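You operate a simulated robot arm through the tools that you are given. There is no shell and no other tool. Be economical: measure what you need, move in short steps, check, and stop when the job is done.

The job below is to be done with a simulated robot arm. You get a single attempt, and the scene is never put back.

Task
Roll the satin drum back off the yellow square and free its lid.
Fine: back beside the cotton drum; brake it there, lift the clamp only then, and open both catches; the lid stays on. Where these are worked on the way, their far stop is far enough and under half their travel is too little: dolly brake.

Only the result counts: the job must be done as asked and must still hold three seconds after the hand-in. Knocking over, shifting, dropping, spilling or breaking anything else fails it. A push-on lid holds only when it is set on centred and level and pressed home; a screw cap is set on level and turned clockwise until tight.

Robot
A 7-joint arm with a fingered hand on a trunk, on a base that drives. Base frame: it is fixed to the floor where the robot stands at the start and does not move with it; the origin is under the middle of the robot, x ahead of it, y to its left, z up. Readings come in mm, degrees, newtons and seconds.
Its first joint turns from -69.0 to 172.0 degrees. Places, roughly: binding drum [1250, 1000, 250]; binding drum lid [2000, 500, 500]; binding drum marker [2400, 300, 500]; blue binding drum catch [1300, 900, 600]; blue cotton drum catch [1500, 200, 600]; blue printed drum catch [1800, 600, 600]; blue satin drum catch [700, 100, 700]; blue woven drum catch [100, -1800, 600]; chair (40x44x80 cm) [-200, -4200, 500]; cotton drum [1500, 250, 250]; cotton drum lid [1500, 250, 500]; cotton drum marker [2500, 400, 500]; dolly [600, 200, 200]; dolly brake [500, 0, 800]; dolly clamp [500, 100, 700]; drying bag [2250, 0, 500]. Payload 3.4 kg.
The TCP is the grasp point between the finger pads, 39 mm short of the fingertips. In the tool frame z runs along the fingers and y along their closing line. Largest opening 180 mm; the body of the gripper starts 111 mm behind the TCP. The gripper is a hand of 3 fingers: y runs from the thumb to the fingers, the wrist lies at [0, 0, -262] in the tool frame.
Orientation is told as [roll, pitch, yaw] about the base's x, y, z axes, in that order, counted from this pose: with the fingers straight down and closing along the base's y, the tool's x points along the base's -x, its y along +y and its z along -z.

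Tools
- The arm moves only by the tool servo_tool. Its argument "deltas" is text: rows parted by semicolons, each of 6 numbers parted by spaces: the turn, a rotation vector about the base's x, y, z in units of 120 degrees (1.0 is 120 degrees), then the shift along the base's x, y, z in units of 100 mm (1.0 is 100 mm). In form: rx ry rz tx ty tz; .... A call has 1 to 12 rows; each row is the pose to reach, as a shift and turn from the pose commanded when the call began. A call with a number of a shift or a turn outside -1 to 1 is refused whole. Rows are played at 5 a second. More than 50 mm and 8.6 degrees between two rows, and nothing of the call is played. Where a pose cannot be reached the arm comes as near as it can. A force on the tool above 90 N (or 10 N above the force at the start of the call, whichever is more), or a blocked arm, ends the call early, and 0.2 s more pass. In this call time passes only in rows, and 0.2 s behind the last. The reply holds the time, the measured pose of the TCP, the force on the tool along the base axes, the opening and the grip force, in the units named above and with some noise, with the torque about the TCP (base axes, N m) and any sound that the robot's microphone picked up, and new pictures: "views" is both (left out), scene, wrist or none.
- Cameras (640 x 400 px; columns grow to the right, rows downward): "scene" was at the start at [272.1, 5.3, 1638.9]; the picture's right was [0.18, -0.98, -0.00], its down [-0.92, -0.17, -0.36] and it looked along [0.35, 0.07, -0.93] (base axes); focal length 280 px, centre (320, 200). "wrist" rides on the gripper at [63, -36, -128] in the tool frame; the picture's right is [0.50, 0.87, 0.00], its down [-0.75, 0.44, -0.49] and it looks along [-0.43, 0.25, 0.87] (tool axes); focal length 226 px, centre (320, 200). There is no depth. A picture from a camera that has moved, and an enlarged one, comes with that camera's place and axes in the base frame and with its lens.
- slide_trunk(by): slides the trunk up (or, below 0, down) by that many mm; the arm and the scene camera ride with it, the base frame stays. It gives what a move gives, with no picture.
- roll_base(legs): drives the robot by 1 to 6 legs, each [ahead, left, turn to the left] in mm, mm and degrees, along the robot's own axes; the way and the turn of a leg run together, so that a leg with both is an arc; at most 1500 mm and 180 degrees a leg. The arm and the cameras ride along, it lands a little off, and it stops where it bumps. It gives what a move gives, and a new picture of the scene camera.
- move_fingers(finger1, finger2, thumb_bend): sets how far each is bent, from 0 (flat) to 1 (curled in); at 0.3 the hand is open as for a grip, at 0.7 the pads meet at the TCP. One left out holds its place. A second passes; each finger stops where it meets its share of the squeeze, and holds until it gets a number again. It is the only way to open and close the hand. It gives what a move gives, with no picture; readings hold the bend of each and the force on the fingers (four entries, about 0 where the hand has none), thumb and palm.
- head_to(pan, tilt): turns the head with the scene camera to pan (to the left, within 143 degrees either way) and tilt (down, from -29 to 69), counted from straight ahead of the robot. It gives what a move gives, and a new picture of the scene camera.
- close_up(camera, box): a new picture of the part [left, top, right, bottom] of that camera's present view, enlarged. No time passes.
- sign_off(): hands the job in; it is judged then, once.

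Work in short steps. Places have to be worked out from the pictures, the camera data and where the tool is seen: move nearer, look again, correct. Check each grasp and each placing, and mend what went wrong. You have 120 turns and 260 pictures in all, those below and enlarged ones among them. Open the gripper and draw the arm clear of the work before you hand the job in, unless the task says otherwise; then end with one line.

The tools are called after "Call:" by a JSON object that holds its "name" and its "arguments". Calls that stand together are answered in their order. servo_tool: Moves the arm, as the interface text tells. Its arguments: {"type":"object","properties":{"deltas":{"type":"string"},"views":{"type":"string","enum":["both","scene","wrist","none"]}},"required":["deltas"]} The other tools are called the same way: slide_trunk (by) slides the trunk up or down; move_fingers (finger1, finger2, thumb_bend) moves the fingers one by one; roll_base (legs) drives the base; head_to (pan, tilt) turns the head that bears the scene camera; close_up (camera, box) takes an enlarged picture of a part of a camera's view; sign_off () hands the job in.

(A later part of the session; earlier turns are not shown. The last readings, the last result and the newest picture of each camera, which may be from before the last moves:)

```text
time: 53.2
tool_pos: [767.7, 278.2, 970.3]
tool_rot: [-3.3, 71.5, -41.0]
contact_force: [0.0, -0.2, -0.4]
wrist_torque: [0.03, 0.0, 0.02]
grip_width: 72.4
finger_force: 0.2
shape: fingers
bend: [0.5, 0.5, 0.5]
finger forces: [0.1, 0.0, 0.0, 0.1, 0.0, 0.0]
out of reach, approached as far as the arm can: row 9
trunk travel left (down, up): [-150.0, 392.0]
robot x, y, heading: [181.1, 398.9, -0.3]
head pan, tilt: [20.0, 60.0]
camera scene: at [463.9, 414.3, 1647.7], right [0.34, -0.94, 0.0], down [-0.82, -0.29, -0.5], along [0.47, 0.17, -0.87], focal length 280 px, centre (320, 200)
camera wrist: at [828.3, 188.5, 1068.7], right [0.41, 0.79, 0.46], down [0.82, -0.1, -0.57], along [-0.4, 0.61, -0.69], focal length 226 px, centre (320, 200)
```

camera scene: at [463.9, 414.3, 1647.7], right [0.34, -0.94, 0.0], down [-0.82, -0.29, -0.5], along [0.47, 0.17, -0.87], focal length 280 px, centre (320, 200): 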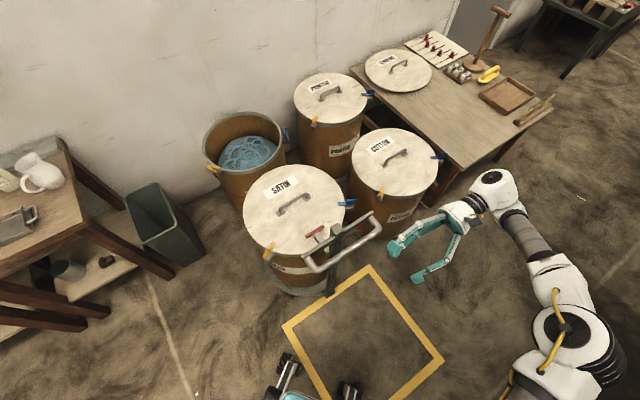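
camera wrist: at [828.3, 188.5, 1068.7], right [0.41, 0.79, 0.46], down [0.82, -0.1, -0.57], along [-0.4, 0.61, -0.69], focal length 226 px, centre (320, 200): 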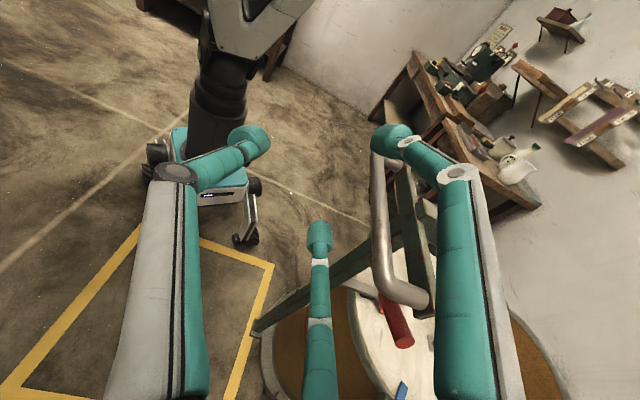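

I bring the base to the equivalent spot used before for the brake and line the hand up with the raised lever.

Call:
{"name": "roll_base", "arguments": {"legs": [[135, -42, 0]]}}

Call:
{"name": "servo_tool", "arguments": {"deltas": "0 0 0 0.15 0.3 -0.2; 0 0 0 0.3 0.6 -0.4; 0 0 0 0.45 0.9 -0.6"}}

Call:
{"name": "close_up", "arguments": {"camera": "wrist", "box": [240, 60, 480, 280]}}

Call:
{"name": "close_up", "arguments": {"camera": "scene", "box": [220, 170, 380, 290]}}

```text
time: 54.5
tool_pos: [903.2, 240.6, 970.2]
tool_rot: [-4.1, 71.2, -41.6]
contact_force: [0.1, -0.2, -1.3]
wrist_torque: [0.0, -0.01, 0.01]
grip_width: 72.1
finger_force: 0.0
shape: fingers
bend: [0.5, 0.5, 0.5]
finger forces: [0.1, 0.1, 0.0, 0.0, 0.0, 0.0]
trunk travel left (down, up): [-150.0, 392.0]
robot x, y, heading: [314.3, 357.7, -0.2]
head pan, tilt: [20.0, 60.0]
camera scene: at [599.2, 377.3, 1647.8], right [0.34, -0.94, 0.0], down [-0.82, -0.29, -0.49], along [0.47, 0.17, -0.87], focal length 280 px, centre (320, 200)
```

scene: 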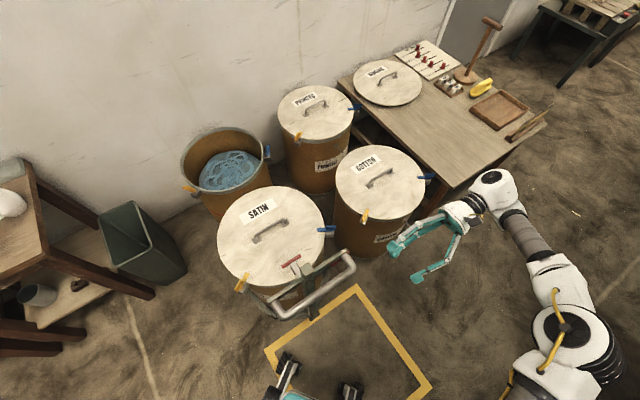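

```text
time: 55.3
tool_pos: [944.3, 331.4, 913.5]
tool_rot: [-3.6, 71.0, -41.2]
contact_force: [0.2, 0.0, -0.6]
wrist_torque: [0.02, 0.0, 0.0]
grip_width: 72.4
finger_force: 0.1
shape: fingers
bend: [0.5, 0.5, 0.5]
finger forces: [0.0, 0.0, 0.0, 0.0, 0.1, 0.0]
trunk travel left (down, up): [-150.0, 392.0]
robot x, y, heading: [317.2, 356.9, -0.0]
head pan, tilt: [20.0, 60.0]
camera scene: at [599.3, 377.3, 1647.8], right [0.34, -0.94, 0.0], down [-0.82, -0.29, -0.49], along [0.47, 0.17, -0.87], focal length 280 px, centre (320, 200)
camera wrist: at [1003.4, 242.3, 1013.0], right [0.41, 0.79, 0.46], down [0.82, -0.1, -0.56], along [-0.4, 0.6, -0.69], focal length 226 px, centre (320, 200)
```

scene: 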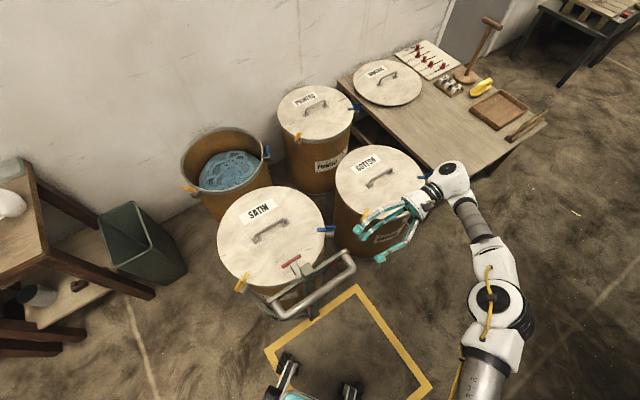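
wrist: 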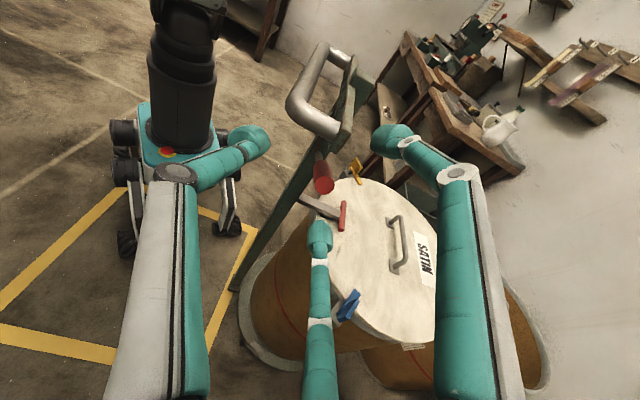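

```text
1.82 times, centred on (360, 170) of wrist
camera zoom: at [1003.4, 242.3, 1013.0], right [0.41, 0.79, 0.46], down [0.82, -0.1, -0.56], along [-0.4, 0.6, -0.69], focal length 411 px, centre (247, 254)
```

zoom: 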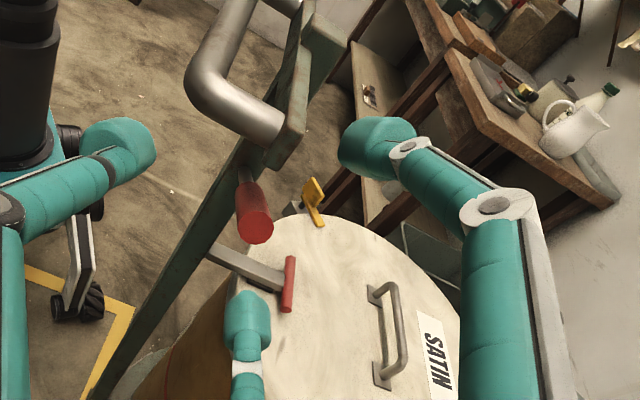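

```text
3.33 times, centred on (300, 230) of scene
camera zoom: at [599.3, 377.3, 1647.8], right [0.34, -0.94, 0.0], down [-0.82, -0.29, -0.49], along [0.47, 0.17, -0.87], focal length 933 px, centre (387, 100)
```

zoom: 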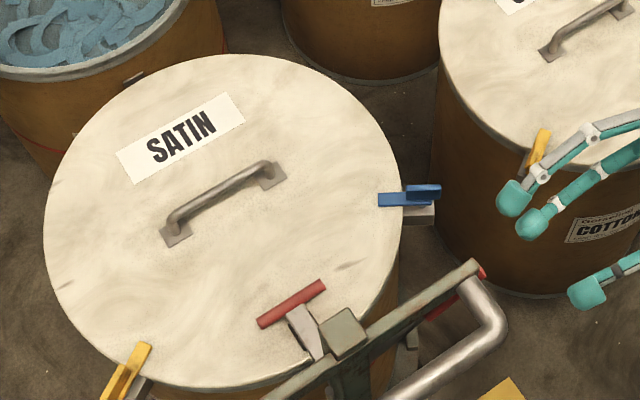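

The tip fixes at ≈(893,397,855). TCP projects to the picture centre, so I advance along the axis and check centring partway.

Call:
{"name": "servo_tool", "arguments": {"deltas": "0 0 0 -0.05 0.25 -0.12; 0 0 0 -0.3 0.48 -0.25", "views": "wrist"}}

```text
time: 55.9
tool_pos: [913.0, 379.2, 887.3]
tool_rot: [-3.4, 71.0, -41.0]
contact_force: [-0.8, 0.1, -0.1]
wrist_torque: [-0.04, -0.02, -0.01]
grip_width: 72.4
finger_force: 0.1
shape: fingers
bend: [0.5, 0.5, 0.5]
finger forces: [0.0, 0.1, 0.1, 0.0, 0.0, 0.0]
trunk travel left (down, up): [-150.0, 392.0]
robot x, y, heading: [316.0, 354.5, -0.0]
head pan, tilt: [20.0, 60.0]
camera wrist: at [971.6, 289.1, 989.4], right [0.41, 0.79, 0.46], down [0.82, -0.1, -0.56], along [-0.4, 0.6, -0.69], focal length 226 px, centre (320, 200)
```

wrist: 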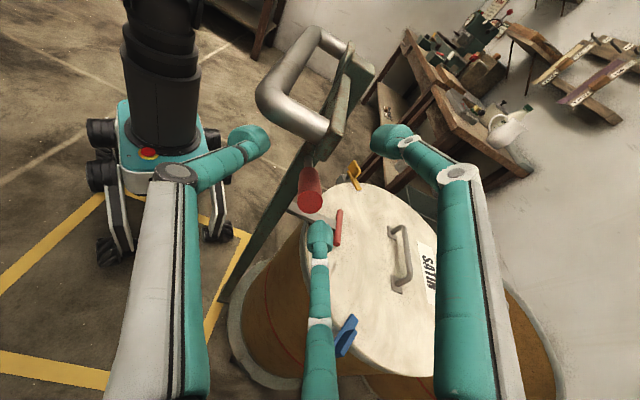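

The tip is centred in view ~60 mm beyond the TCP. I go in so the TCP sits slightly above the grip's axis.

Call:
{"name": "servo_tool", "arguments": {"deltas": "0 0 0 -0.17 0.16 -0.12; 0 0 0 -0.35 0.32 -0.27", "views": "wrist"}}

Call:
{"name": "close_up", "arguments": {"camera": "scene", "box": [290, 200, 390, 290]}}

```text
time: 56.5
tool_pos: [880.0, 409.0, 861.2]
tool_rot: [-3.2, 71.0, -40.7]
contact_force: [0.6, -0.3, -0.5]
wrist_torque: [0.0, -0.01, -0.02]
grip_width: 72.6
finger_force: 0.0
shape: fingers
bend: [0.5, 0.5, 0.5]
finger forces: [0.1, 0.1, 0.1, 0.0, 0.1, 0.1]
trunk travel left (down, up): [-150.0, 392.0]
robot x, y, heading: [319.6, 355.7, -0.3]
head pan, tilt: [20.0, 60.0]
camera wrist: at [938.9, 320.3, 961.4], right [0.41, 0.79, 0.46], down [0.82, -0.1, -0.56], along [-0.4, 0.6, -0.69], focal length 226 px, centre (320, 200)
```

wrist: 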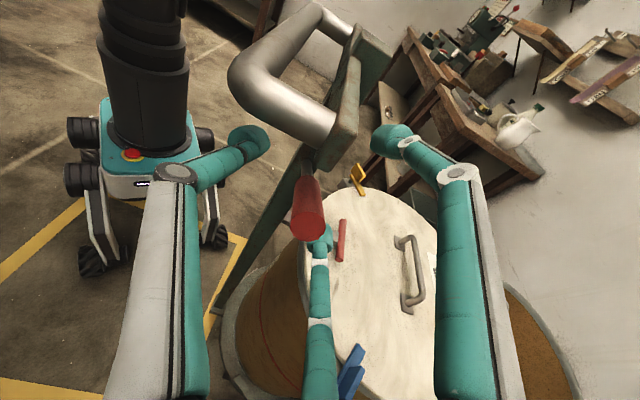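

```text
4.44 times, centred on (340, 245) of scene
camera zoom: at [598.6, 370.8, 1648.0], right [0.34, -0.94, -0.01], down [-0.82, -0.29, -0.5], along [0.47, 0.17, -0.87], focal length 1244 px, centre (231, 0)
```

zoom: 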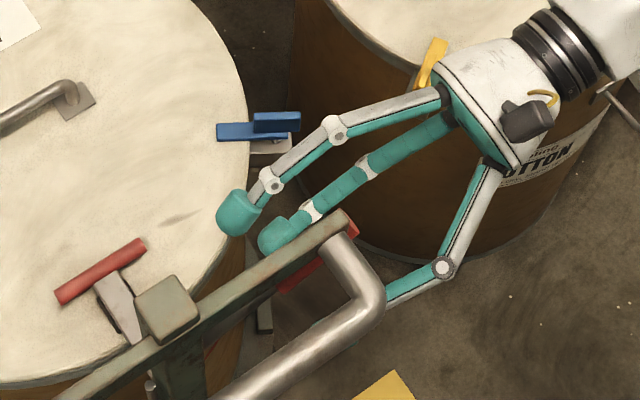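

The tip end is right at TCP depth, slightly left. I go 20 mm deeper, correct sideways, and close gently.

Call:
{"name": "servo_tool", "arguments": {"deltas": "0 0 0 -0.17 0.07 -0.05", "views": "none"}}

Call:
{"name": "move_fingers", "arguments": {"finger1": 0.72, "finger2": 0.72, "thumb_bend": 0.72}}

Call:
{"name": "close_up", "arguments": {"camera": "wrist", "box": [220, 80, 420, 280]}}

```text
time: 56.9
tool_pos: [862.1, 416.1, 855.3]
tool_rot: [-3.3, 71.1, -40.8]
contact_force: [0.0, 0.9, 0.2]
wrist_torque: [-0.01, 0.0, -0.01]
grip_width: 72.3
finger_force: 0.1
shape: fingers
bend: [0.5, 0.5, 0.5]
finger forces: [0.0, 0.0, 0.1, 0.0, 0.0, 0.0]
trunk travel left (down, up): [-150.0, 392.0]
robot x, y, heading: [316.5, 354.1, -0.3]
head pan, tilt: [20.0, 60.0]
```

```text
time: 57.9
tool_pos: [862.9, 418.1, 854.6]
tool_rot: [-3.4, 71.2, -40.9]
contact_force: [1.8, 4.9, -9.5]
wrist_torque: [-0.03, -0.19, -0.13]
grip_width: 0.0
finger_force: 4.1
shape: fingers
bend: [0.71, 0.62, 0.71]
finger forces: [0.1, 8.6, 0.1, 0.0, 0.1, 0.0]
trunk travel left (down, up): [-150.0, 392.0]
robot x, y, heading: [318.9, 355.9, -0.3]
head pan, tilt: [20.0, 60.0]
```

```text
2.00 times, centred on (320, 180) of wrist
camera zoom: at [922.5, 327.8, 955.8], right [0.41, 0.79, 0.46], down [0.82, -0.1, -0.56], along [-0.4, 0.6, -0.69], focal length 452 px, centre (320, 240)
```

zoom: 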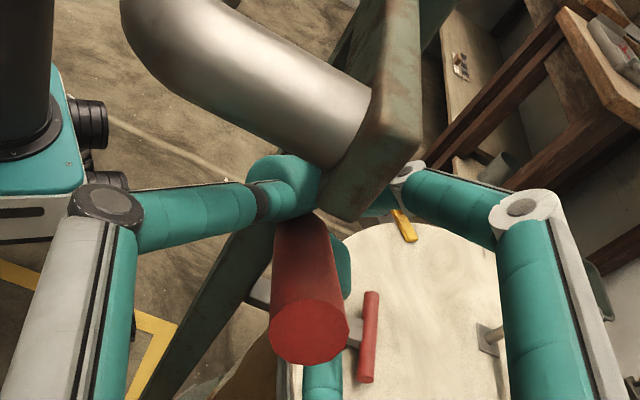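

Thumb and finger 1 lie over the lever near the crossbar and finger 2 beneath it – good for pressing down. I move down 40 mm along the arc.

Call:
{"name": "servo_tool", "arguments": {"deltas": "0 0 0 0.02 -0.02 -0.12; 0 0 0 0.04 -0.04 -0.26; 0 0 0 0.06 -0.05 -0.42", "views": "wrist"}}

```text
time: 58.7
tool_pos: [867.8, 412.2, 812.6]
tool_rot: [-3.2, 71.1, -40.7]
contact_force: [-3.1, 7.5, 1.1]
wrist_torque: [0.14, 0.21, -0.01]
grip_width: 0.0
finger_force: 8.4
shape: fingers
bend: [0.71, 0.64, 0.71]
finger forces: [0.0, 9.4, 0.1, 0.0, 7.8, 0.1]
trunk travel left (down, up): [-150.0, 392.0]
robot x, y, heading: [316.8, 356.4, -0.2]
head pan, tilt: [20.0, 60.0]
camera wrist: at [926.9, 323.0, 913.7], right [0.4, 0.79, 0.46], down [0.82, -0.1, -0.56], along [-0.4, 0.6, -0.69], focal length 226 px, centre (320, 200)
```

wrist: 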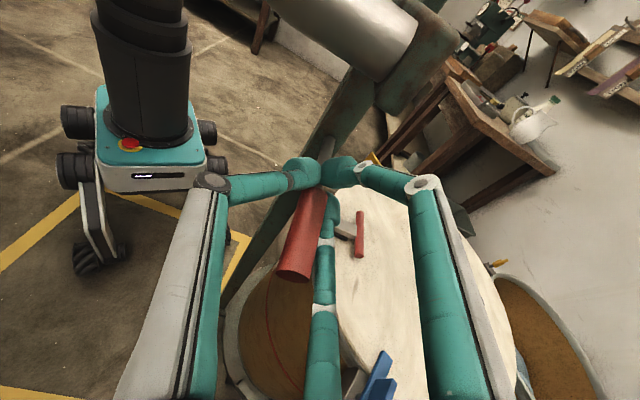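

The lever comes down, held under thumb and finger 1. I continue downward.

Call:
{"name": "servo_tool", "arguments": {"deltas": "0 0 0 0 0 -0.15; 0 0 0 -0.02 0.02 -0.3; 0 0 0 -0.06 0.05 -0.45; 0 0 0 -0.1 0.08 -0.58", "views": "wrist"}}

```text
time: 59.7
tool_pos: [858.7, 420.2, 752.1]
tool_rot: [-3.9, 70.9, -41.4]
contact_force: [3.0, 2.9, -1.2]
wrist_torque: [-0.09, -0.01, -0.07]
grip_width: 0.1
finger_force: 3.1
shape: fingers
bend: [0.71, 0.7, 0.71]
finger forces: [5.6, 0.0, 0.0, 0.0, 0.1, 0.1]
trunk travel left (down, up): [-150.0, 392.0]
robot x, y, heading: [312.8, 358.2, -0.5]
head pan, tilt: [20.0, 60.0]
camera wrist: at [917.8, 330.1, 853.5], right [0.41, 0.79, 0.45], down [0.82, -0.1, -0.56], along [-0.4, 0.6, -0.69], focal length 226 px, centre (320, 200)
```

wrist: 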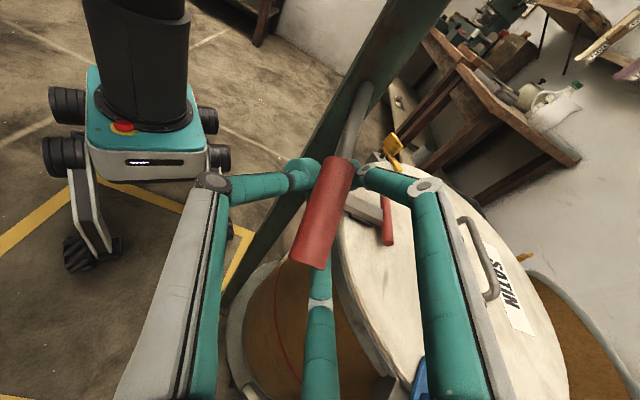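

The lever looks fully down again (tip ≈ (891,403,740)). To make sure it's at its stop I'll back out, come in above the grip with a closed fist and press down.

Call:
{"name": "move_fingers", "arguments": {"finger1": 0.5, "finger2": 0.5, "thumb_bend": 0.5}}

Call:
{"name": "servo_tool", "arguments": {"deltas": "0 0 0 0.3 -0.25 -0.02; 0 0 0 0.6 -0.5 -0.02; 0 0 0 0.75 -0.62 0.2; 0 0 0 0.75 -0.62 0.6", "views": "wrist"}}

Call:
{"name": "move_fingers", "arguments": {"finger1": 0.75, "finger2": 0.75, "thumb_bend": 0.75}}

Call:
{"name": "close_up", "arguments": {"camera": "scene", "box": [290, 200, 390, 290]}}

```text
time: 60.7
tool_pos: [858.4, 418.7, 755.0]
tool_rot: [-3.3, 71.1, -40.8]
contact_force: [-0.8, -0.3, -0.1]
wrist_torque: [0.01, 0.06, 0.02]
grip_width: 72.4
finger_force: 0.2
shape: fingers
bend: [0.5, 0.5, 0.5]
finger forces: [0.0, 0.0, 0.0, 0.0, 0.1, 0.0]
trunk travel left (down, up): [-150.0, 392.0]
robot x, y, heading: [317.8, 359.2, -0.2]
head pan, tilt: [20.0, 60.0]
```

```text
time: 61.7
tool_pos: [933.5, 359.8, 814.2]
tool_rot: [-3.2, 71.1, -40.8]
contact_force: [0.5, -0.7, 0.3]
wrist_torque: [-0.01, 0.0, 0.02]
grip_width: 72.3
finger_force: 0.1
shape: fingers
bend: [0.5, 0.5, 0.5]
finger forces: [0.0, 0.0, 0.0, 0.1, 0.1, 0.1]
trunk travel left (down, up): [-150.0, 392.0]
robot x, y, heading: [317.7, 357.5, -0.3]
head pan, tilt: [20.0, 60.0]
camera wrist: at [992.7, 269.0, 915.2], right [0.41, 0.79, 0.46], down [0.82, -0.1, -0.56], along [-0.4, 0.6, -0.69], focal length 226 px, centre (320, 200)
```

wrist: 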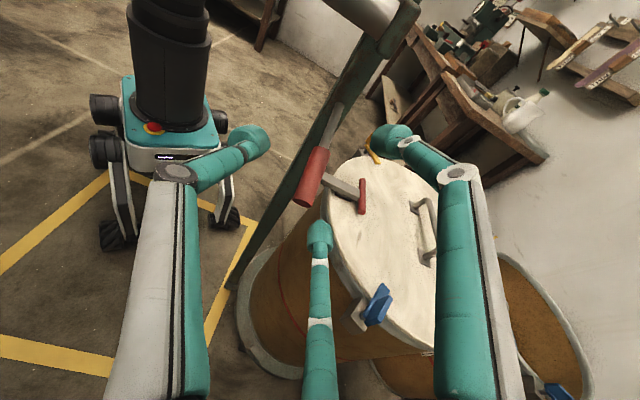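

```text
time: 62.7
tool_pos: [934.8, 359.9, 813.4]
tool_rot: [-3.2, 71.0, -40.7]
contact_force: [-0.5, -0.4, -0.1]
wrist_torque: [-0.01, -0.01, 0.0]
grip_width: 0.0
finger_force: 0.1
shape: fingers
bend: [0.73, 0.73, 0.72]
finger forces: [0.0, 0.1, 0.1, 0.0, 0.0, 0.0]
trunk travel left (down, up): [-150.0, 392.0]
robot x, y, heading: [317.4, 356.4, -0.2]
head pan, tilt: [20.0, 60.0]
```

```text
4.44 times, centred on (340, 245) of scene
camera zoom: at [598.5, 371.1, 1648.0], right [0.34, -0.94, 0.0], down [-0.82, -0.29, -0.5], along [0.47, 0.17, -0.87], focal length 1244 px, centre (231, 0)
```

zoom: 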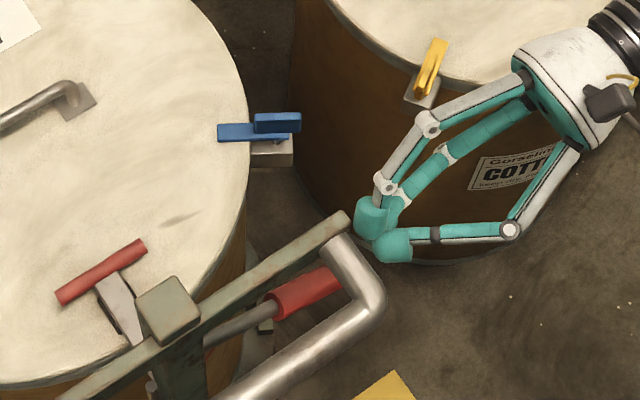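

Tip at z≈739 matches its original braked position. I press down lightly with the fist to confirm it's seated.

Call:
{"name": "servo_tool", "arguments": {"deltas": "0 0 0 -0.3 0.23 0; 0 0 0 -0.6 0.46 0; 0 0 0 -0.6 0.46 -0.12; 0 0 0 -0.6 0.46 -0.24; 0 0 0 -0.6 0.46 -0.32; 0 0 0 -0.6 0.46 -0.4", "views": "wrist"}}

```text
time: 64.1
tool_pos: [872.2, 399.4, 775.9]
tool_rot: [-2.7, 71.2, -40.3]
contact_force: [3.1, -10.9, 23.6]
wrist_torque: [0.35, 0.19, 0.18]
grip_width: 0.2
finger_force: 20.8
shape: fingers
bend: [0.73, 0.76, 0.72]
finger forces: [0.0, 27.8, 0.1, 0.1, 14.1, 0.1]
trunk travel left (down, up): [-150.0, 392.0]
robot x, y, heading: [315.4, 357.6, -0.3]
head pan, tilt: [20.0, 60.0]
camera wrist: at [931.8, 310.2, 876.4], right [0.41, 0.79, 0.46], down [0.82, -0.1, -0.56], along [-0.4, 0.61, -0.69], focal length 226 px, centre (320, 200)
```

wrist: 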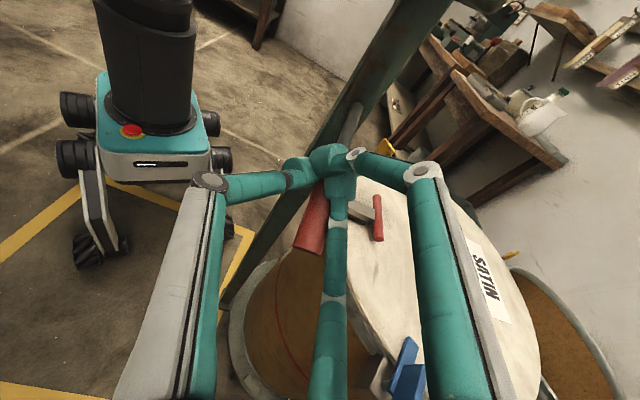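

24 N on the lever with no further travel: the brake is set. Next I withdraw and turn the hand upright, raised, to work on the clamp.

Call:
{"name": "servo_tool", "arguments": {"deltas": "0 0 0 0 0 0.2; 0 0 0 0.37 -0.3 0.22; 0 0 0 0.75 -0.6 0.24; -0.041 -0.0503 0 0.75 -0.6 0.4; -0.082 -0.1006 0 0.75 -0.6 0.6; -0.123 -0.151 0 0.75 -0.6 0.8; -0.164 -0.201 0 0.75 -0.6 1; -0.205 -0.2515 0 0.75 -0.6 1; -0.246 -0.302 0 0.75 -0.6 1; -0.287 -0.352 0 0.75 -0.6 1; -0.328 -0.4025 0 0.75 -0.6 1; -0.367 -0.453 0 0.75 -0.6 1", "views": "none"}}

Call:
{"name": "servo_tool", "arguments": {"deltas": "0 0 0 0 0 0.4; 0 0 0 0 0 0.8; 0 0 0 0 0 1; 0 0 0 -0.2 0.4 1; 0 0 0 -0.4 0.8 1; 0 0 0 -0.5 1 1"}}

Call:
{"name": "close_up", "arguments": {"camera": "scene", "box": [200, 170, 400, 310]}}

```text
time: 66.7
tool_pos: [947.7, 344.8, 875.0]
tool_rot: [-1.6, 0.7, -39.7]
contact_force: [-0.3, -0.6, -0.1]
wrist_torque: [-0.04, 0.03, 0.02]
grip_width: 0.0
finger_force: 0.2
shape: fingers
bend: [0.73, 0.74, 0.72]
finger forces: [0.1, 0.1, 0.0, 0.1, 0.1, 0.1]
out of reach, approached as far as the arm can: row 3
trunk travel left (down, up): [-150.0, 392.0]
robot x, y, heading: [315.4, 357.4, -0.4]
head pan, tilt: [20.0, 60.0]
```

```text
time: 68.1
tool_pos: [896.1, 442.0, 974.8]
tool_rot: [-1.6, 1.1, -39.6]
contact_force: [0.2, 0.5, 0.2]
wrist_torque: [0.01, 0.0, -0.01]
grip_width: 0.0
finger_force: 0.1
shape: fingers
bend: [0.73, 0.74, 0.72]
finger forces: [0.1, 0.1, 0.0, 0.1, 0.0, 0.0]
trunk travel left (down, up): [-150.0, 392.0]
robot x, y, heading: [318.9, 355.3, -0.3]
head pan, tilt: [20.0, 60.0]
camera scene: at [596.3, 375.7, 1648.4], right [0.34, -0.94, 0.0], down [-0.82, -0.29, -0.5], along [0.47, 0.17, -0.87], focal length 280 px, centre (320, 200)
camera wrist: at [830.0, 454.8, 1103.8], right [0.17, 0.99, -0.02], down [0.87, -0.14, 0.47], along [0.46, -0.09, -0.89], focal length 226 px, centre (320, 200)
```

scene: 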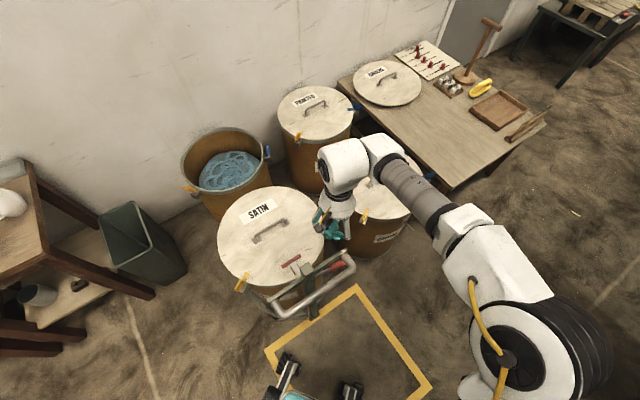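
wrist: 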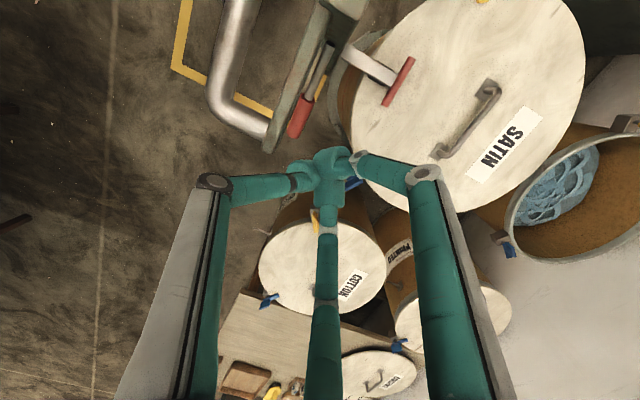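

```text
2.86 times, centred on (300, 240) of scene
camera zoom: at [596.3, 375.7, 1648.4], right [0.34, -0.94, 0.0], down [-0.82, -0.29, -0.5], along [0.47, 0.17, -0.87], focal length 800 px, centre (377, 86)
```

zoom: 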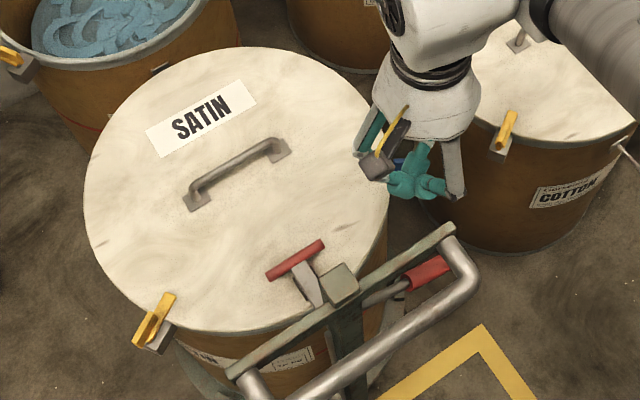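

T-bar of the clamp fixes at ≈(857,581,~670), pointing from the post in over the lid. I drive left so the arm can reach it from the drum side; the hand rides at z≈975 over the lid.

Call:
{"name": "roll_base", "arguments": {"legs": [[40, 260, 0]]}}

Call:
{"name": "move_fingers", "arguments": {"finger1": 0.5, "finger2": 0.5, "thumb_bend": 0.5}}

Call:
{"name": "servo_tool", "arguments": {"deltas": "-0.054 0.0437 0 0 0 0; -0.108 0.0875 0 0 0 0; -0.162 0.131 0 0 0 0; -0.216 0.175 0 0 0 0; -0.27 0.2187 0 0 0 0; -0.324 0.2625 0 0 0 0"}}

```text
time: 70.0
tool_pos: [937.8, 680.9, 974.5]
tool_rot: [-0.8, 1.7, -39.6]
contact_force: [0.0, -0.9, -0.4]
wrist_torque: [0.07, 0.01, 0.0]
grip_width: 0.3
finger_force: 0.0
shape: fingers
bend: [0.73, 0.74, 0.72]
finger forces: [0.1, 0.0, 0.1, 0.0, 0.0, 0.0]
trunk travel left (down, up): [-150.0, 392.0]
robot x, y, heading: [358.0, 610.5, -0.2]
head pan, tilt: [20.0, 60.0]
camera scene: at [637.7, 601.1, 1648.3], right [0.34, -0.94, -0.02], down [-0.82, -0.28, -0.5], along [0.47, 0.19, -0.86], focal length 280 px, centre (320, 200)
```

scene: 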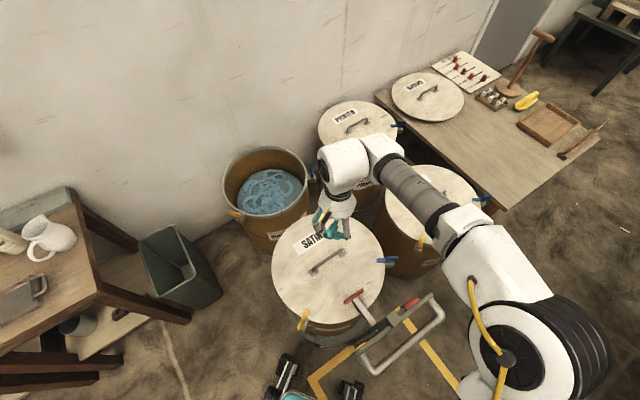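

```text
time: 71.0
tool_pos: [932.8, 706.4, 975.6]
tool_rot: [-1.9, 0.7, -39.5]
contact_force: [-0.9, 0.4, 0.6]
wrist_torque: [-0.04, 0.01, 0.03]
grip_width: 72.2
finger_force: 0.1
shape: fingers
bend: [0.5, 0.5, 0.5]
finger forces: [0.0, 0.1, 0.0, 0.0, 0.0, 0.1]
trunk travel left (down, up): [-150.0, 392.0]
robot x, y, heading: [362.5, 609.8, -0.2]
head pan, tilt: [20.0, 60.0]
```

```text
time: 72.4
tool_pos: [835.9, 690.4, 916.9]
tool_rot: [-49.8, 0.7, -38.5]
contact_force: [0.5, -1.8, 0.7]
wrist_torque: [0.1, -0.01, -0.08]
grip_width: 72.4
finger_force: 0.0
shape: fingers
bend: [0.5, 0.5, 0.5]
finger forces: [0.0, 0.1, 0.0, 0.0, 0.0, 0.0]
out of reach, approached as far as the arm can: row 4, 5, 6
trunk travel left (down, up): [-150.0, 392.0]
robot x, y, heading: [358.5, 609.2, -0.1]
head pan, tilt: [20.0, 60.0]
camera scene: at [638.2, 619.8, 1648.1], right [0.34, -0.94, -0.01], down [-0.82, -0.29, -0.5], along [0.47, 0.17, -0.87], focal length 280 px, centre (320, 200)
camera wrist: at [834.3, 785.4, 1027.0], right [-0.05, 0.75, -0.66], down [1.0, 0.04, -0.02], along [0.01, -0.66, -0.75], focal length 226 px, centre (320, 200)
```

scene: 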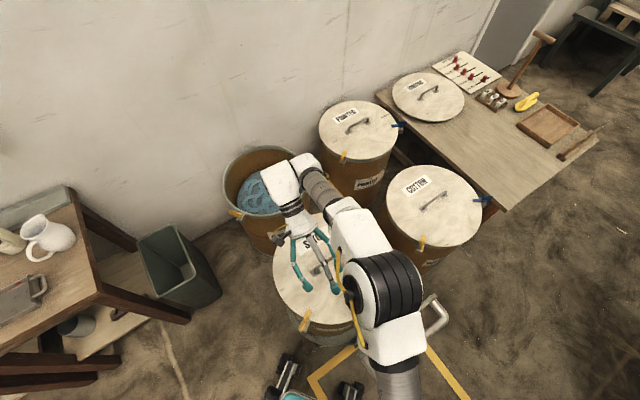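
wrist: 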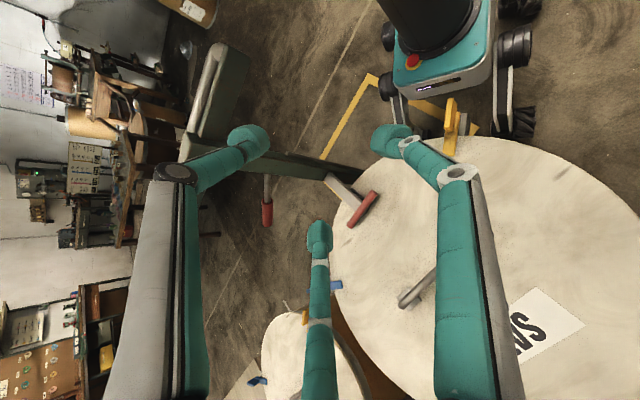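

Very good view of the T-bar and white arm from the drum side. I descend toward it, keeping about 70 mm back along the tool axis.

Call:
{"name": "servo_tool", "arguments": {"deltas": "0 0 0 0.1 -0.15 -0.35; 0 0 0 0.2 -0.3 -0.7; 0 0 0 0.3 -0.4 -1", "views": "none"}}

Call:
{"name": "servo_tool", "arguments": {"deltas": "0 0 0 0.1 -0.15 -0.35; 0 0 0 0.2 -0.28 -0.7"}}

Call:
{"name": "close_up", "arguments": {"camera": "wrist", "box": [200, 80, 460, 300]}}

```text
time: 73.2
tool_pos: [860.4, 679.4, 856.4]
tool_rot: [-51.2, 1.2, -38.7]
contact_force: [0.1, 0.4, 0.0]
wrist_torque: [-0.02, 0.04, 0.01]
grip_width: 72.6
finger_force: 0.0
shape: fingers
bend: [0.5, 0.5, 0.5]
finger forces: [0.0, 0.0, 0.0, 0.1, 0.0, 0.0]
out of reach, approached as far as the arm can: row 1, 2, 3
trunk travel left (down, up): [-150.0, 392.0]
robot x, y, heading: [357.7, 609.7, -0.4]
head pan, tilt: [20.0, 60.0]
```

```text
time: 73.8
tool_pos: [873.8, 684.6, 800.6]
tool_rot: [-50.9, 1.8, -38.5]
contact_force: [-0.2, -0.4, 0.2]
wrist_torque: [-0.05, 0.06, -0.01]
grip_width: 72.7
finger_force: 0.0
shape: fingers
bend: [0.5, 0.5, 0.5]
finger forces: [0.0, 0.0, 0.0, 0.0, 0.0, 0.0]
out of reach, approached as far as the arm can: row 1, 2
trunk travel left (down, up): [-150.0, 392.0]
robot x, y, heading: [354.4, 609.2, -0.3]
head pan, tilt: [20.0, 60.0]
camera scene: at [643.9, 624.4, 1646.6], right [0.34, -0.94, -0.01], down [-0.82, -0.29, -0.49], along [0.46, 0.17, -0.87], focal length 280 px, centre (320, 200)
camera wrist: at [875.6, 780.4, 910.8], right [-0.07, 0.75, -0.66], down [1.0, 0.04, -0.05], along [-0.01, -0.66, -0.75], focal length 226 px, centre (320, 200)
```

scene: 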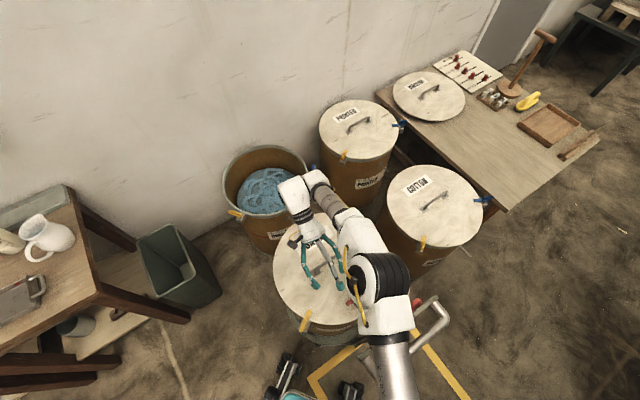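
wrist: 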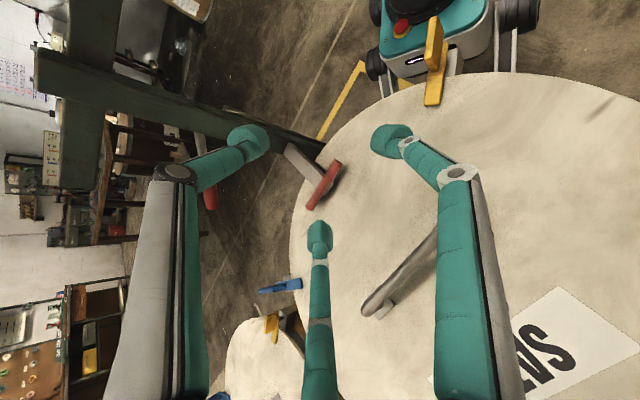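

```text
1.82 times, centred on (330, 190) of wrist
camera zoom: at [875.6, 780.4, 910.8], right [-0.07, 0.75, -0.66], down [1.0, 0.04, -0.05], along [-0.01, -0.66, -0.75], focal length 411 px, centre (302, 218)
```

zoom: 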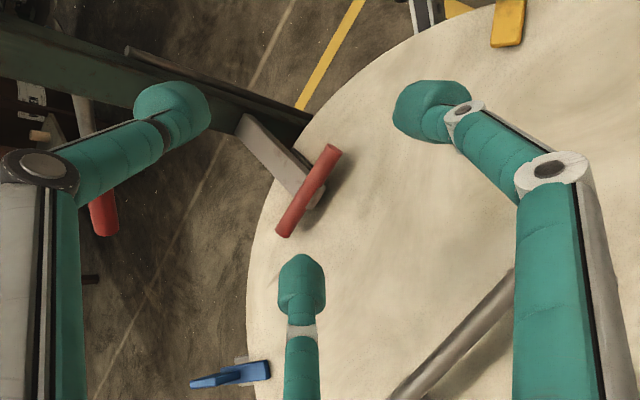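

From here the arm folds across the handle and cannot get lower, so this stance is wrong. I raise and straighten the hand, then will re-station the robot on the right side facing +y, where the same arm posture as for the brake points the hand back at the T-bar.

Call:
{"name": "servo_tool", "arguments": {"deltas": "0 0 0 0 0 0.3; 0 0 0 0 0 0.6; 0 0 0 0.1 0 1; 0.054 -0.0437 0 0.2 0 1; 0.108 -0.0875 0 0.3 0 1; 0.162 -0.131 0 0.4 0 1; 0.216 -0.175 0 0.5 0 1; 0.27 -0.2187 0 0.6 0 1; 0.324 -0.2625 0 0.6 0.1 1; 0.324 -0.2625 0 0.6 0.1 1", "views": "none"}}

Call:
{"name": "slide_trunk", "arguments": {"by": 180}}

```text
time: 76.0
tool_pos: [929.9, 698.2, 904.3]
tool_rot: [-1.6, 1.0, -39.6]
contact_force: [-0.5, 0.9, -0.3]
wrist_torque: [-0.03, 0.01, 0.05]
grip_width: 72.4
finger_force: 0.0
shape: fingers
bend: [0.5, 0.5, 0.5]
finger forces: [0.1, 0.0, 0.1, 0.0, 0.1, 0.0]
out of reach, approached as far as the arm can: row 1, 2, 3
trunk travel left (down, up): [-150.0, 392.0]
robot x, y, heading: [358.7, 612.0, -0.2]
head pan, tilt: [20.0, 60.0]
```

```text
time: 78.0
tool_pos: [930.5, 694.9, 1083.5]
tool_rot: [-1.6, 0.9, -39.6]
contact_force: [0.2, 0.2, 0.2]
wrist_torque: [-0.02, -0.01, 0.01]
grip_width: 72.4
finger_force: 0.1
shape: fingers
bend: [0.5, 0.5, 0.5]
finger forces: [0.0, 0.0, 0.1, 0.2, 0.1, 0.0]
trunk travel left (down, up): [-330.0, 212.0]
robot x, y, heading: [355.9, 610.4, -0.1]
head pan, tilt: [20.0, 60.0]
```

Hand is high and upright. Now I drive back, right, turn left 90° and then sidestep toward (936,20).

Call:
{"name": "roll_base", "arguments": {"legs": [[-380, 0, 0], [0, -590, 0], [0, 0, 90]]}}

Call:
{"name": "head_to", "arguments": {"pan": -20, "tilt": 55}}

```text
time: 87.3
tool_pos: [-124.6, 591.9, 1084.6]
tool_rot: [-1.5, 1.0, 49.9]
contact_force: [-0.7, 0.0, 0.2]
wrist_torque: [0.0, 0.02, 0.03]
grip_width: 72.6
finger_force: 0.1
shape: fingers
bend: [0.5, 0.5, 0.5]
finger forces: [0.0, 0.0, 0.1, 0.0, 0.0, 0.0]
trunk travel left (down, up): [-330.0, 212.0]
robot x, y, heading: [-48.5, 18.9, 89.5]
head pan, tilt: [20.0, 60.0]
camera scene: at [-66.7, 100.7, 1843.6], right [0.94, 0.33, 0.0], down [0.28, -0.82, -0.5], along [-0.17, 0.47, -0.87], focal length 280 px, centre (320, 200)
```

scene: 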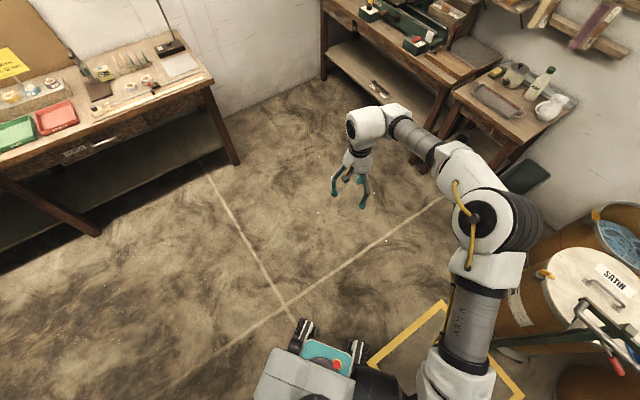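

```text
time: 88.3
tool_pos: [-126.4, 589.2, 1086.6]
tool_rot: [-1.6, 0.9, 49.9]
contact_force: [-0.3, 0.8, -0.9]
wrist_torque: [0.01, 0.02, 0.02]
grip_width: 72.4
finger_force: 0.0
shape: fingers
bend: [0.5, 0.5, 0.5]
finger forces: [0.1, 0.1, 0.1, 0.0, 0.1, 0.0]
trunk travel left (down, up): [-330.0, 212.0]
robot x, y, heading: [-45.3, 17.2, 89.0]
head pan, tilt: [-20.0, 55.0]
camera scene: at [-19.5, 105.2, 1849.6], right [0.94, -0.35, 0.0], down [-0.29, -0.77, -0.57], along [0.2, 0.53, -0.82], focal length 280 px, centre (320, 200)
```

scene: 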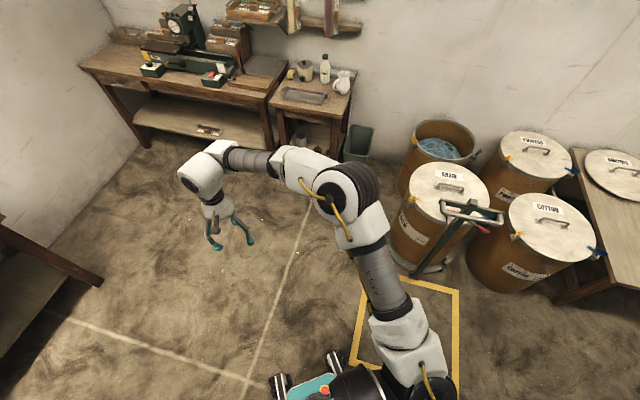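

Clear view; the elbow rides high. I sidestep right ~980 mm so the hand comes over the clamp at z≈1085.

Call:
{"name": "roll_base", "arguments": {"legs": [[0, -600, 0.5], [0, -382, 0.5]]}}

Call:
{"name": "head_to", "arguments": {"pan": 15, "tilt": 65}}

```text
time: 93.8
tool_pos: [852.0, 582.5, 1086.8]
tool_rot: [-1.5, 0.8, 50.7]
contact_force: [0.8, -0.7, -0.1]
wrist_torque: [0.03, -0.02, 0.02]
grip_width: 72.6
finger_force: 0.1
shape: fingers
bend: [0.5, 0.5, 0.5]
finger forces: [0.0, 0.0, 0.0, 0.0, 0.0, 0.0]
trunk travel left (down, up): [-330.0, 212.0]
robot x, y, heading: [940.7, 12.7, 90.4]
head pan, tilt: [-20.0, 55.0]
camera scene: at [961.9, 99.1, 1849.6], right [0.94, -0.34, 0.0], down [-0.28, -0.77, -0.57], along [0.2, 0.54, -0.82], focal length 280 px, centre (320, 200)
```

scene: 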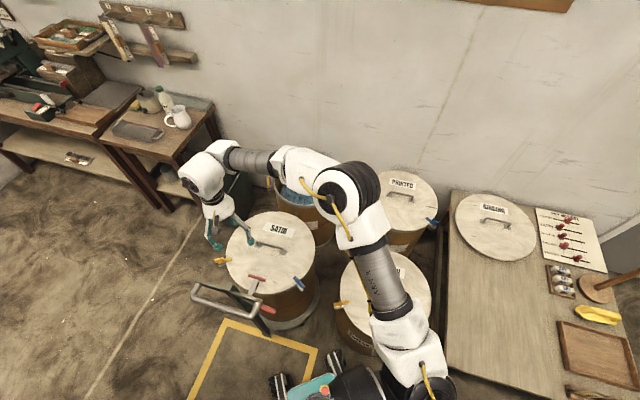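

```text
time: 94.8
tool_pos: [858.5, 579.2, 1088.2]
tool_rot: [-1.2, 0.9, 50.7]
contact_force: [-0.2, 0.5, 0.3]
wrist_torque: [-0.03, 0.0, 0.0]
grip_width: 72.5
finger_force: 0.0
shape: fingers
bend: [0.5, 0.5, 0.5]
finger forces: [0.0, 0.1, 0.0, 0.1, 0.1, 0.1]
trunk travel left (down, up): [-330.0, 212.0]
robot x, y, heading: [941.9, 11.9, 90.3]
head pan, tilt: [15.0, 65.0]
camera scene: at [931.6, 90.0, 1838.1], right [0.97, 0.26, -0.01], down [0.23, -0.88, -0.42], along [-0.11, 0.41, -0.91], focal length 280 px, centre (320, 200)
```

scene: 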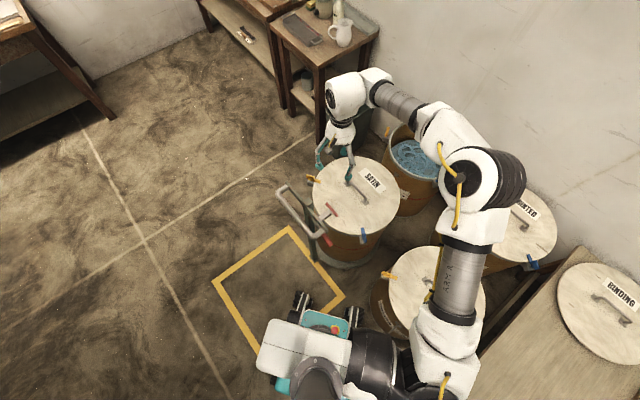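

The robot stands well: hand above the clamp with the elbow out over the gap. I rotate the hand +90° so the thumb faces the drum side and the two fingers can straddle the clamp's white arm.

Call:
{"name": "servo_tool", "arguments": {"deltas": "0 0 0.068 0 0 0; 0 0 0.136 0 0 0; 0 0 0.204 0 0 0; 0 0 0.272 0 0 0; 0 0 0.34 0 0 0; 0 0 0.408 0 0 0; 0 0 0.476 0 0 0; 0 0 0.544 0 0 0; 0 0 0.612 0 0 0; 0 0 0.68 0 0 0; 0 0 0.748 0 0 0"}}

```text
time: 97.2
tool_pos: [852.8, 579.8, 1087.9]
tool_rot: [-1.3, 0.7, 140.6]
contact_force: [-0.2, -0.6, 0.0]
wrist_torque: [-0.01, -0.01, 0.0]
grip_width: 72.9
finger_force: 0.0
shape: fingers
bend: [0.5, 0.5, 0.5]
finger forces: [0.0, 0.0, 0.0, 0.0, 0.0, 0.1]
trunk travel left (down, up): [-330.0, 212.0]
robot x, y, heading: [948.8, 10.4, 90.3]
head pan, tilt: [15.0, 65.0]
camera scene: at [926.3, 90.5, 1838.0], right [0.97, 0.26, 0.0], down [0.24, -0.88, -0.42], along [-0.11, 0.4, -0.91], focal length 280 px, centre (320, 200)
camera wrist: at [922.5, 565.1, 1216.5], right [-0.16, -0.99, -0.01], down [-0.87, 0.14, 0.47], along [-0.46, 0.09, -0.88], focal length 226 px, centre (320, 200)
```

scene: 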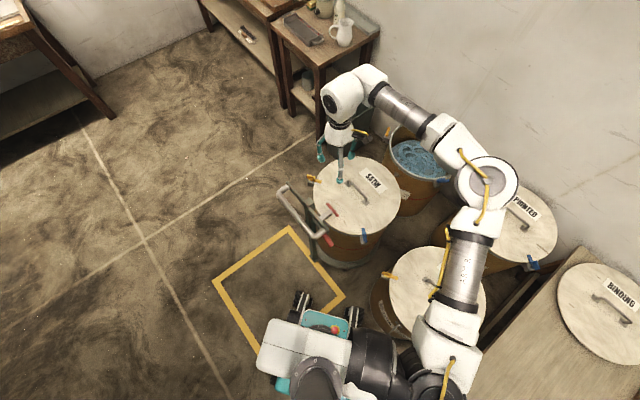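
wrist: 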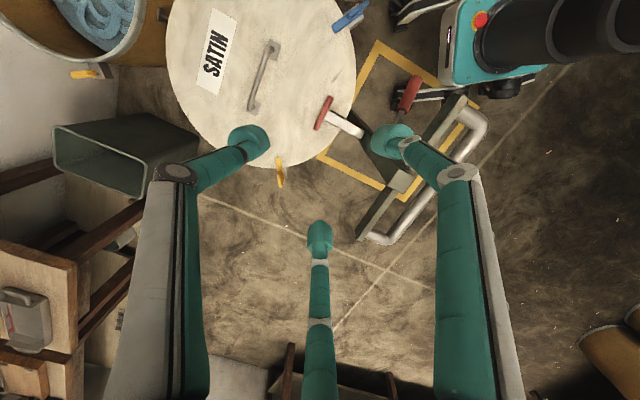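

Reached. Now tilt 45° so the hand points down toward the post, shifting to the drum side, then lower the trunk 180 mm.

Call:
{"name": "servo_tool", "arguments": {"deltas": "-0.0485 0.0393 0 0.07 0.08 0; -0.097 0.0787 0 0.14 0.16 0; -0.1455 0.118 0 0.21 0.24 0; -0.194 0.157 0 0.28 0.32 0; -0.2425 0.197 0 0.35 0.4 0; -0.291 0.236 0 0.4 0.45 0", "views": "none"}}

Call:
{"name": "slide_trunk", "arguments": {"by": -180}}

Call:
{"name": "servo_tool", "arguments": {"deltas": "0 0 0 0 0 -0.3; 0 0 0 0 0 -0.6; 0 0 0 0 0 -0.9"}}

```text
time: 98.6
tool_pos: [890.8, 624.5, 1087.4]
tool_rot: [43.9, 0.8, 141.1]
contact_force: [-0.2, 0.0, 0.6]
wrist_torque: [-0.01, 0.02, -0.01]
grip_width: 72.6
finger_force: 0.1
shape: fingers
bend: [0.5, 0.5, 0.5]
finger forces: [0.0, 0.0, 0.0, 0.0, 0.0, 0.0]
trunk travel left (down, up): [-330.0, 212.0]
robot x, y, heading: [941.2, 10.7, 90.1]
head pan, tilt: [15.0, 65.0]
```

```text
time: 100.6
tool_pos: [891.6, 623.4, 908.4]
tool_rot: [43.6, 0.7, 141.0]
contact_force: [0.2, 0.2, -0.2]
wrist_torque: [0.04, -0.05, -0.05]
grip_width: 72.7
finger_force: 0.0
shape: fingers
bend: [0.5, 0.5, 0.5]
finger forces: [0.0, 0.0, 0.0, 0.0, 0.1, 0.1]
trunk travel left (down, up): [-150.0, 392.0]
robot x, y, heading: [943.9, 12.2, 90.1]
head pan, tilt: [15.0, 65.0]
```

```text
time: 101.4
tool_pos: [892.8, 622.9, 815.5]
tool_rot: [43.7, 0.8, 141.1]
contact_force: [0.4, -0.7, 0.1]
wrist_torque: [0.0, -0.02, -0.01]
grip_width: 72.8
finger_force: 0.0
shape: fingers
bend: [0.5, 0.5, 0.5]
finger forces: [0.0, 0.0, 0.0, 0.1, 0.0, 0.0]
trunk travel left (down, up): [-150.0, 392.0]
robot x, y, heading: [939.2, 12.2, 90.2]
head pan, tilt: [15.0, 65.0]
camera scene: at [926.9, 292.7, 1642.2], right [0.97, 0.26, 0.0], down [0.24, -0.88, -0.42], along [-0.11, 0.4, -0.91], focal length 280 px, centre (320, 200)
camera wrist: at [1012.7, 672.9, 884.4], right [-0.01, -0.8, 0.61], down [-0.58, 0.5, 0.65], along [-0.82, -0.34, -0.46], focal length 226 px, centre (320, 200)
```

scene: 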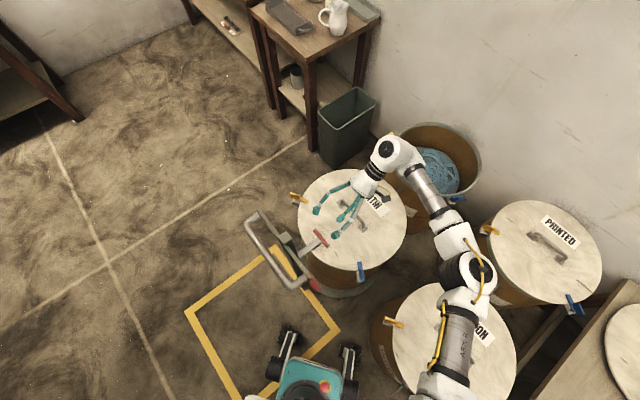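
wrist: 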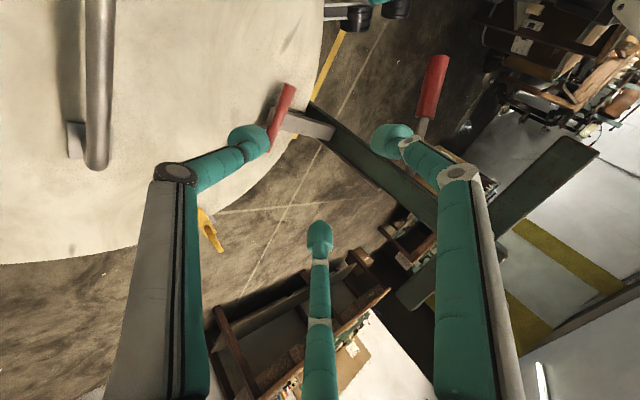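

The clamp's T-bar and arm are clearly seen from the side; I zoom for its clearance above the lid.

Call:
{"name": "close_up", "arguments": {"camera": "wrist", "box": [220, 50, 380, 180]}}

Call:
{"name": "close_up", "arguments": {"camera": "scene", "box": [240, 160, 420, 300]}}

```text
3.08 times, centred on (300, 115) of wrist
camera zoom: at [1012.7, 672.9, 884.4], right [-0.01, -0.8, 0.61], down [-0.58, 0.5, 0.65], along [-0.82, -0.34, -0.46], focal length 696 px, centre (382, 462)
```

zoom: 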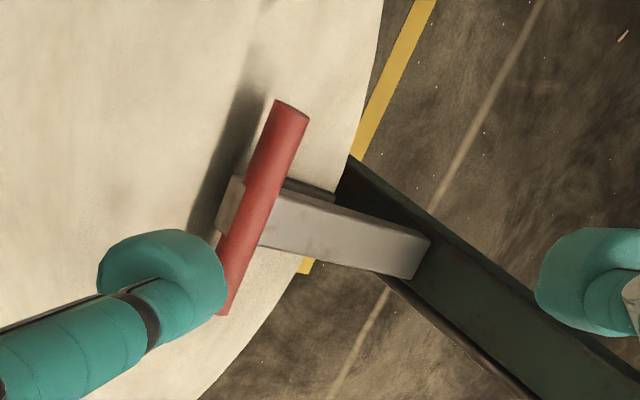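

```text
2.86 times, centred on (330, 230) of scene
camera zoom: at [926.9, 292.7, 1642.2], right [0.97, 0.26, 0.0], down [0.24, -0.88, -0.42], along [-0.11, 0.4, -0.91], focal length 800 px, centre (291, 114)
```

zoom: 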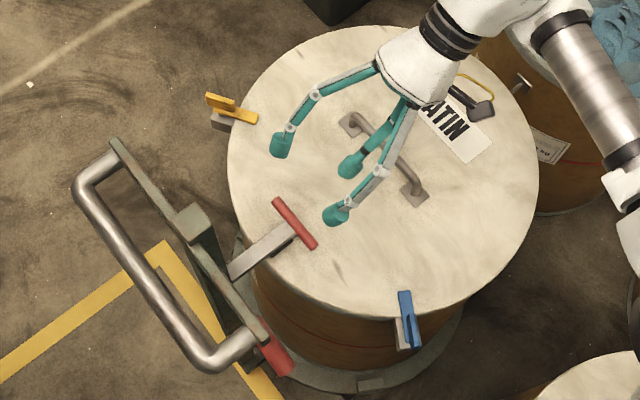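

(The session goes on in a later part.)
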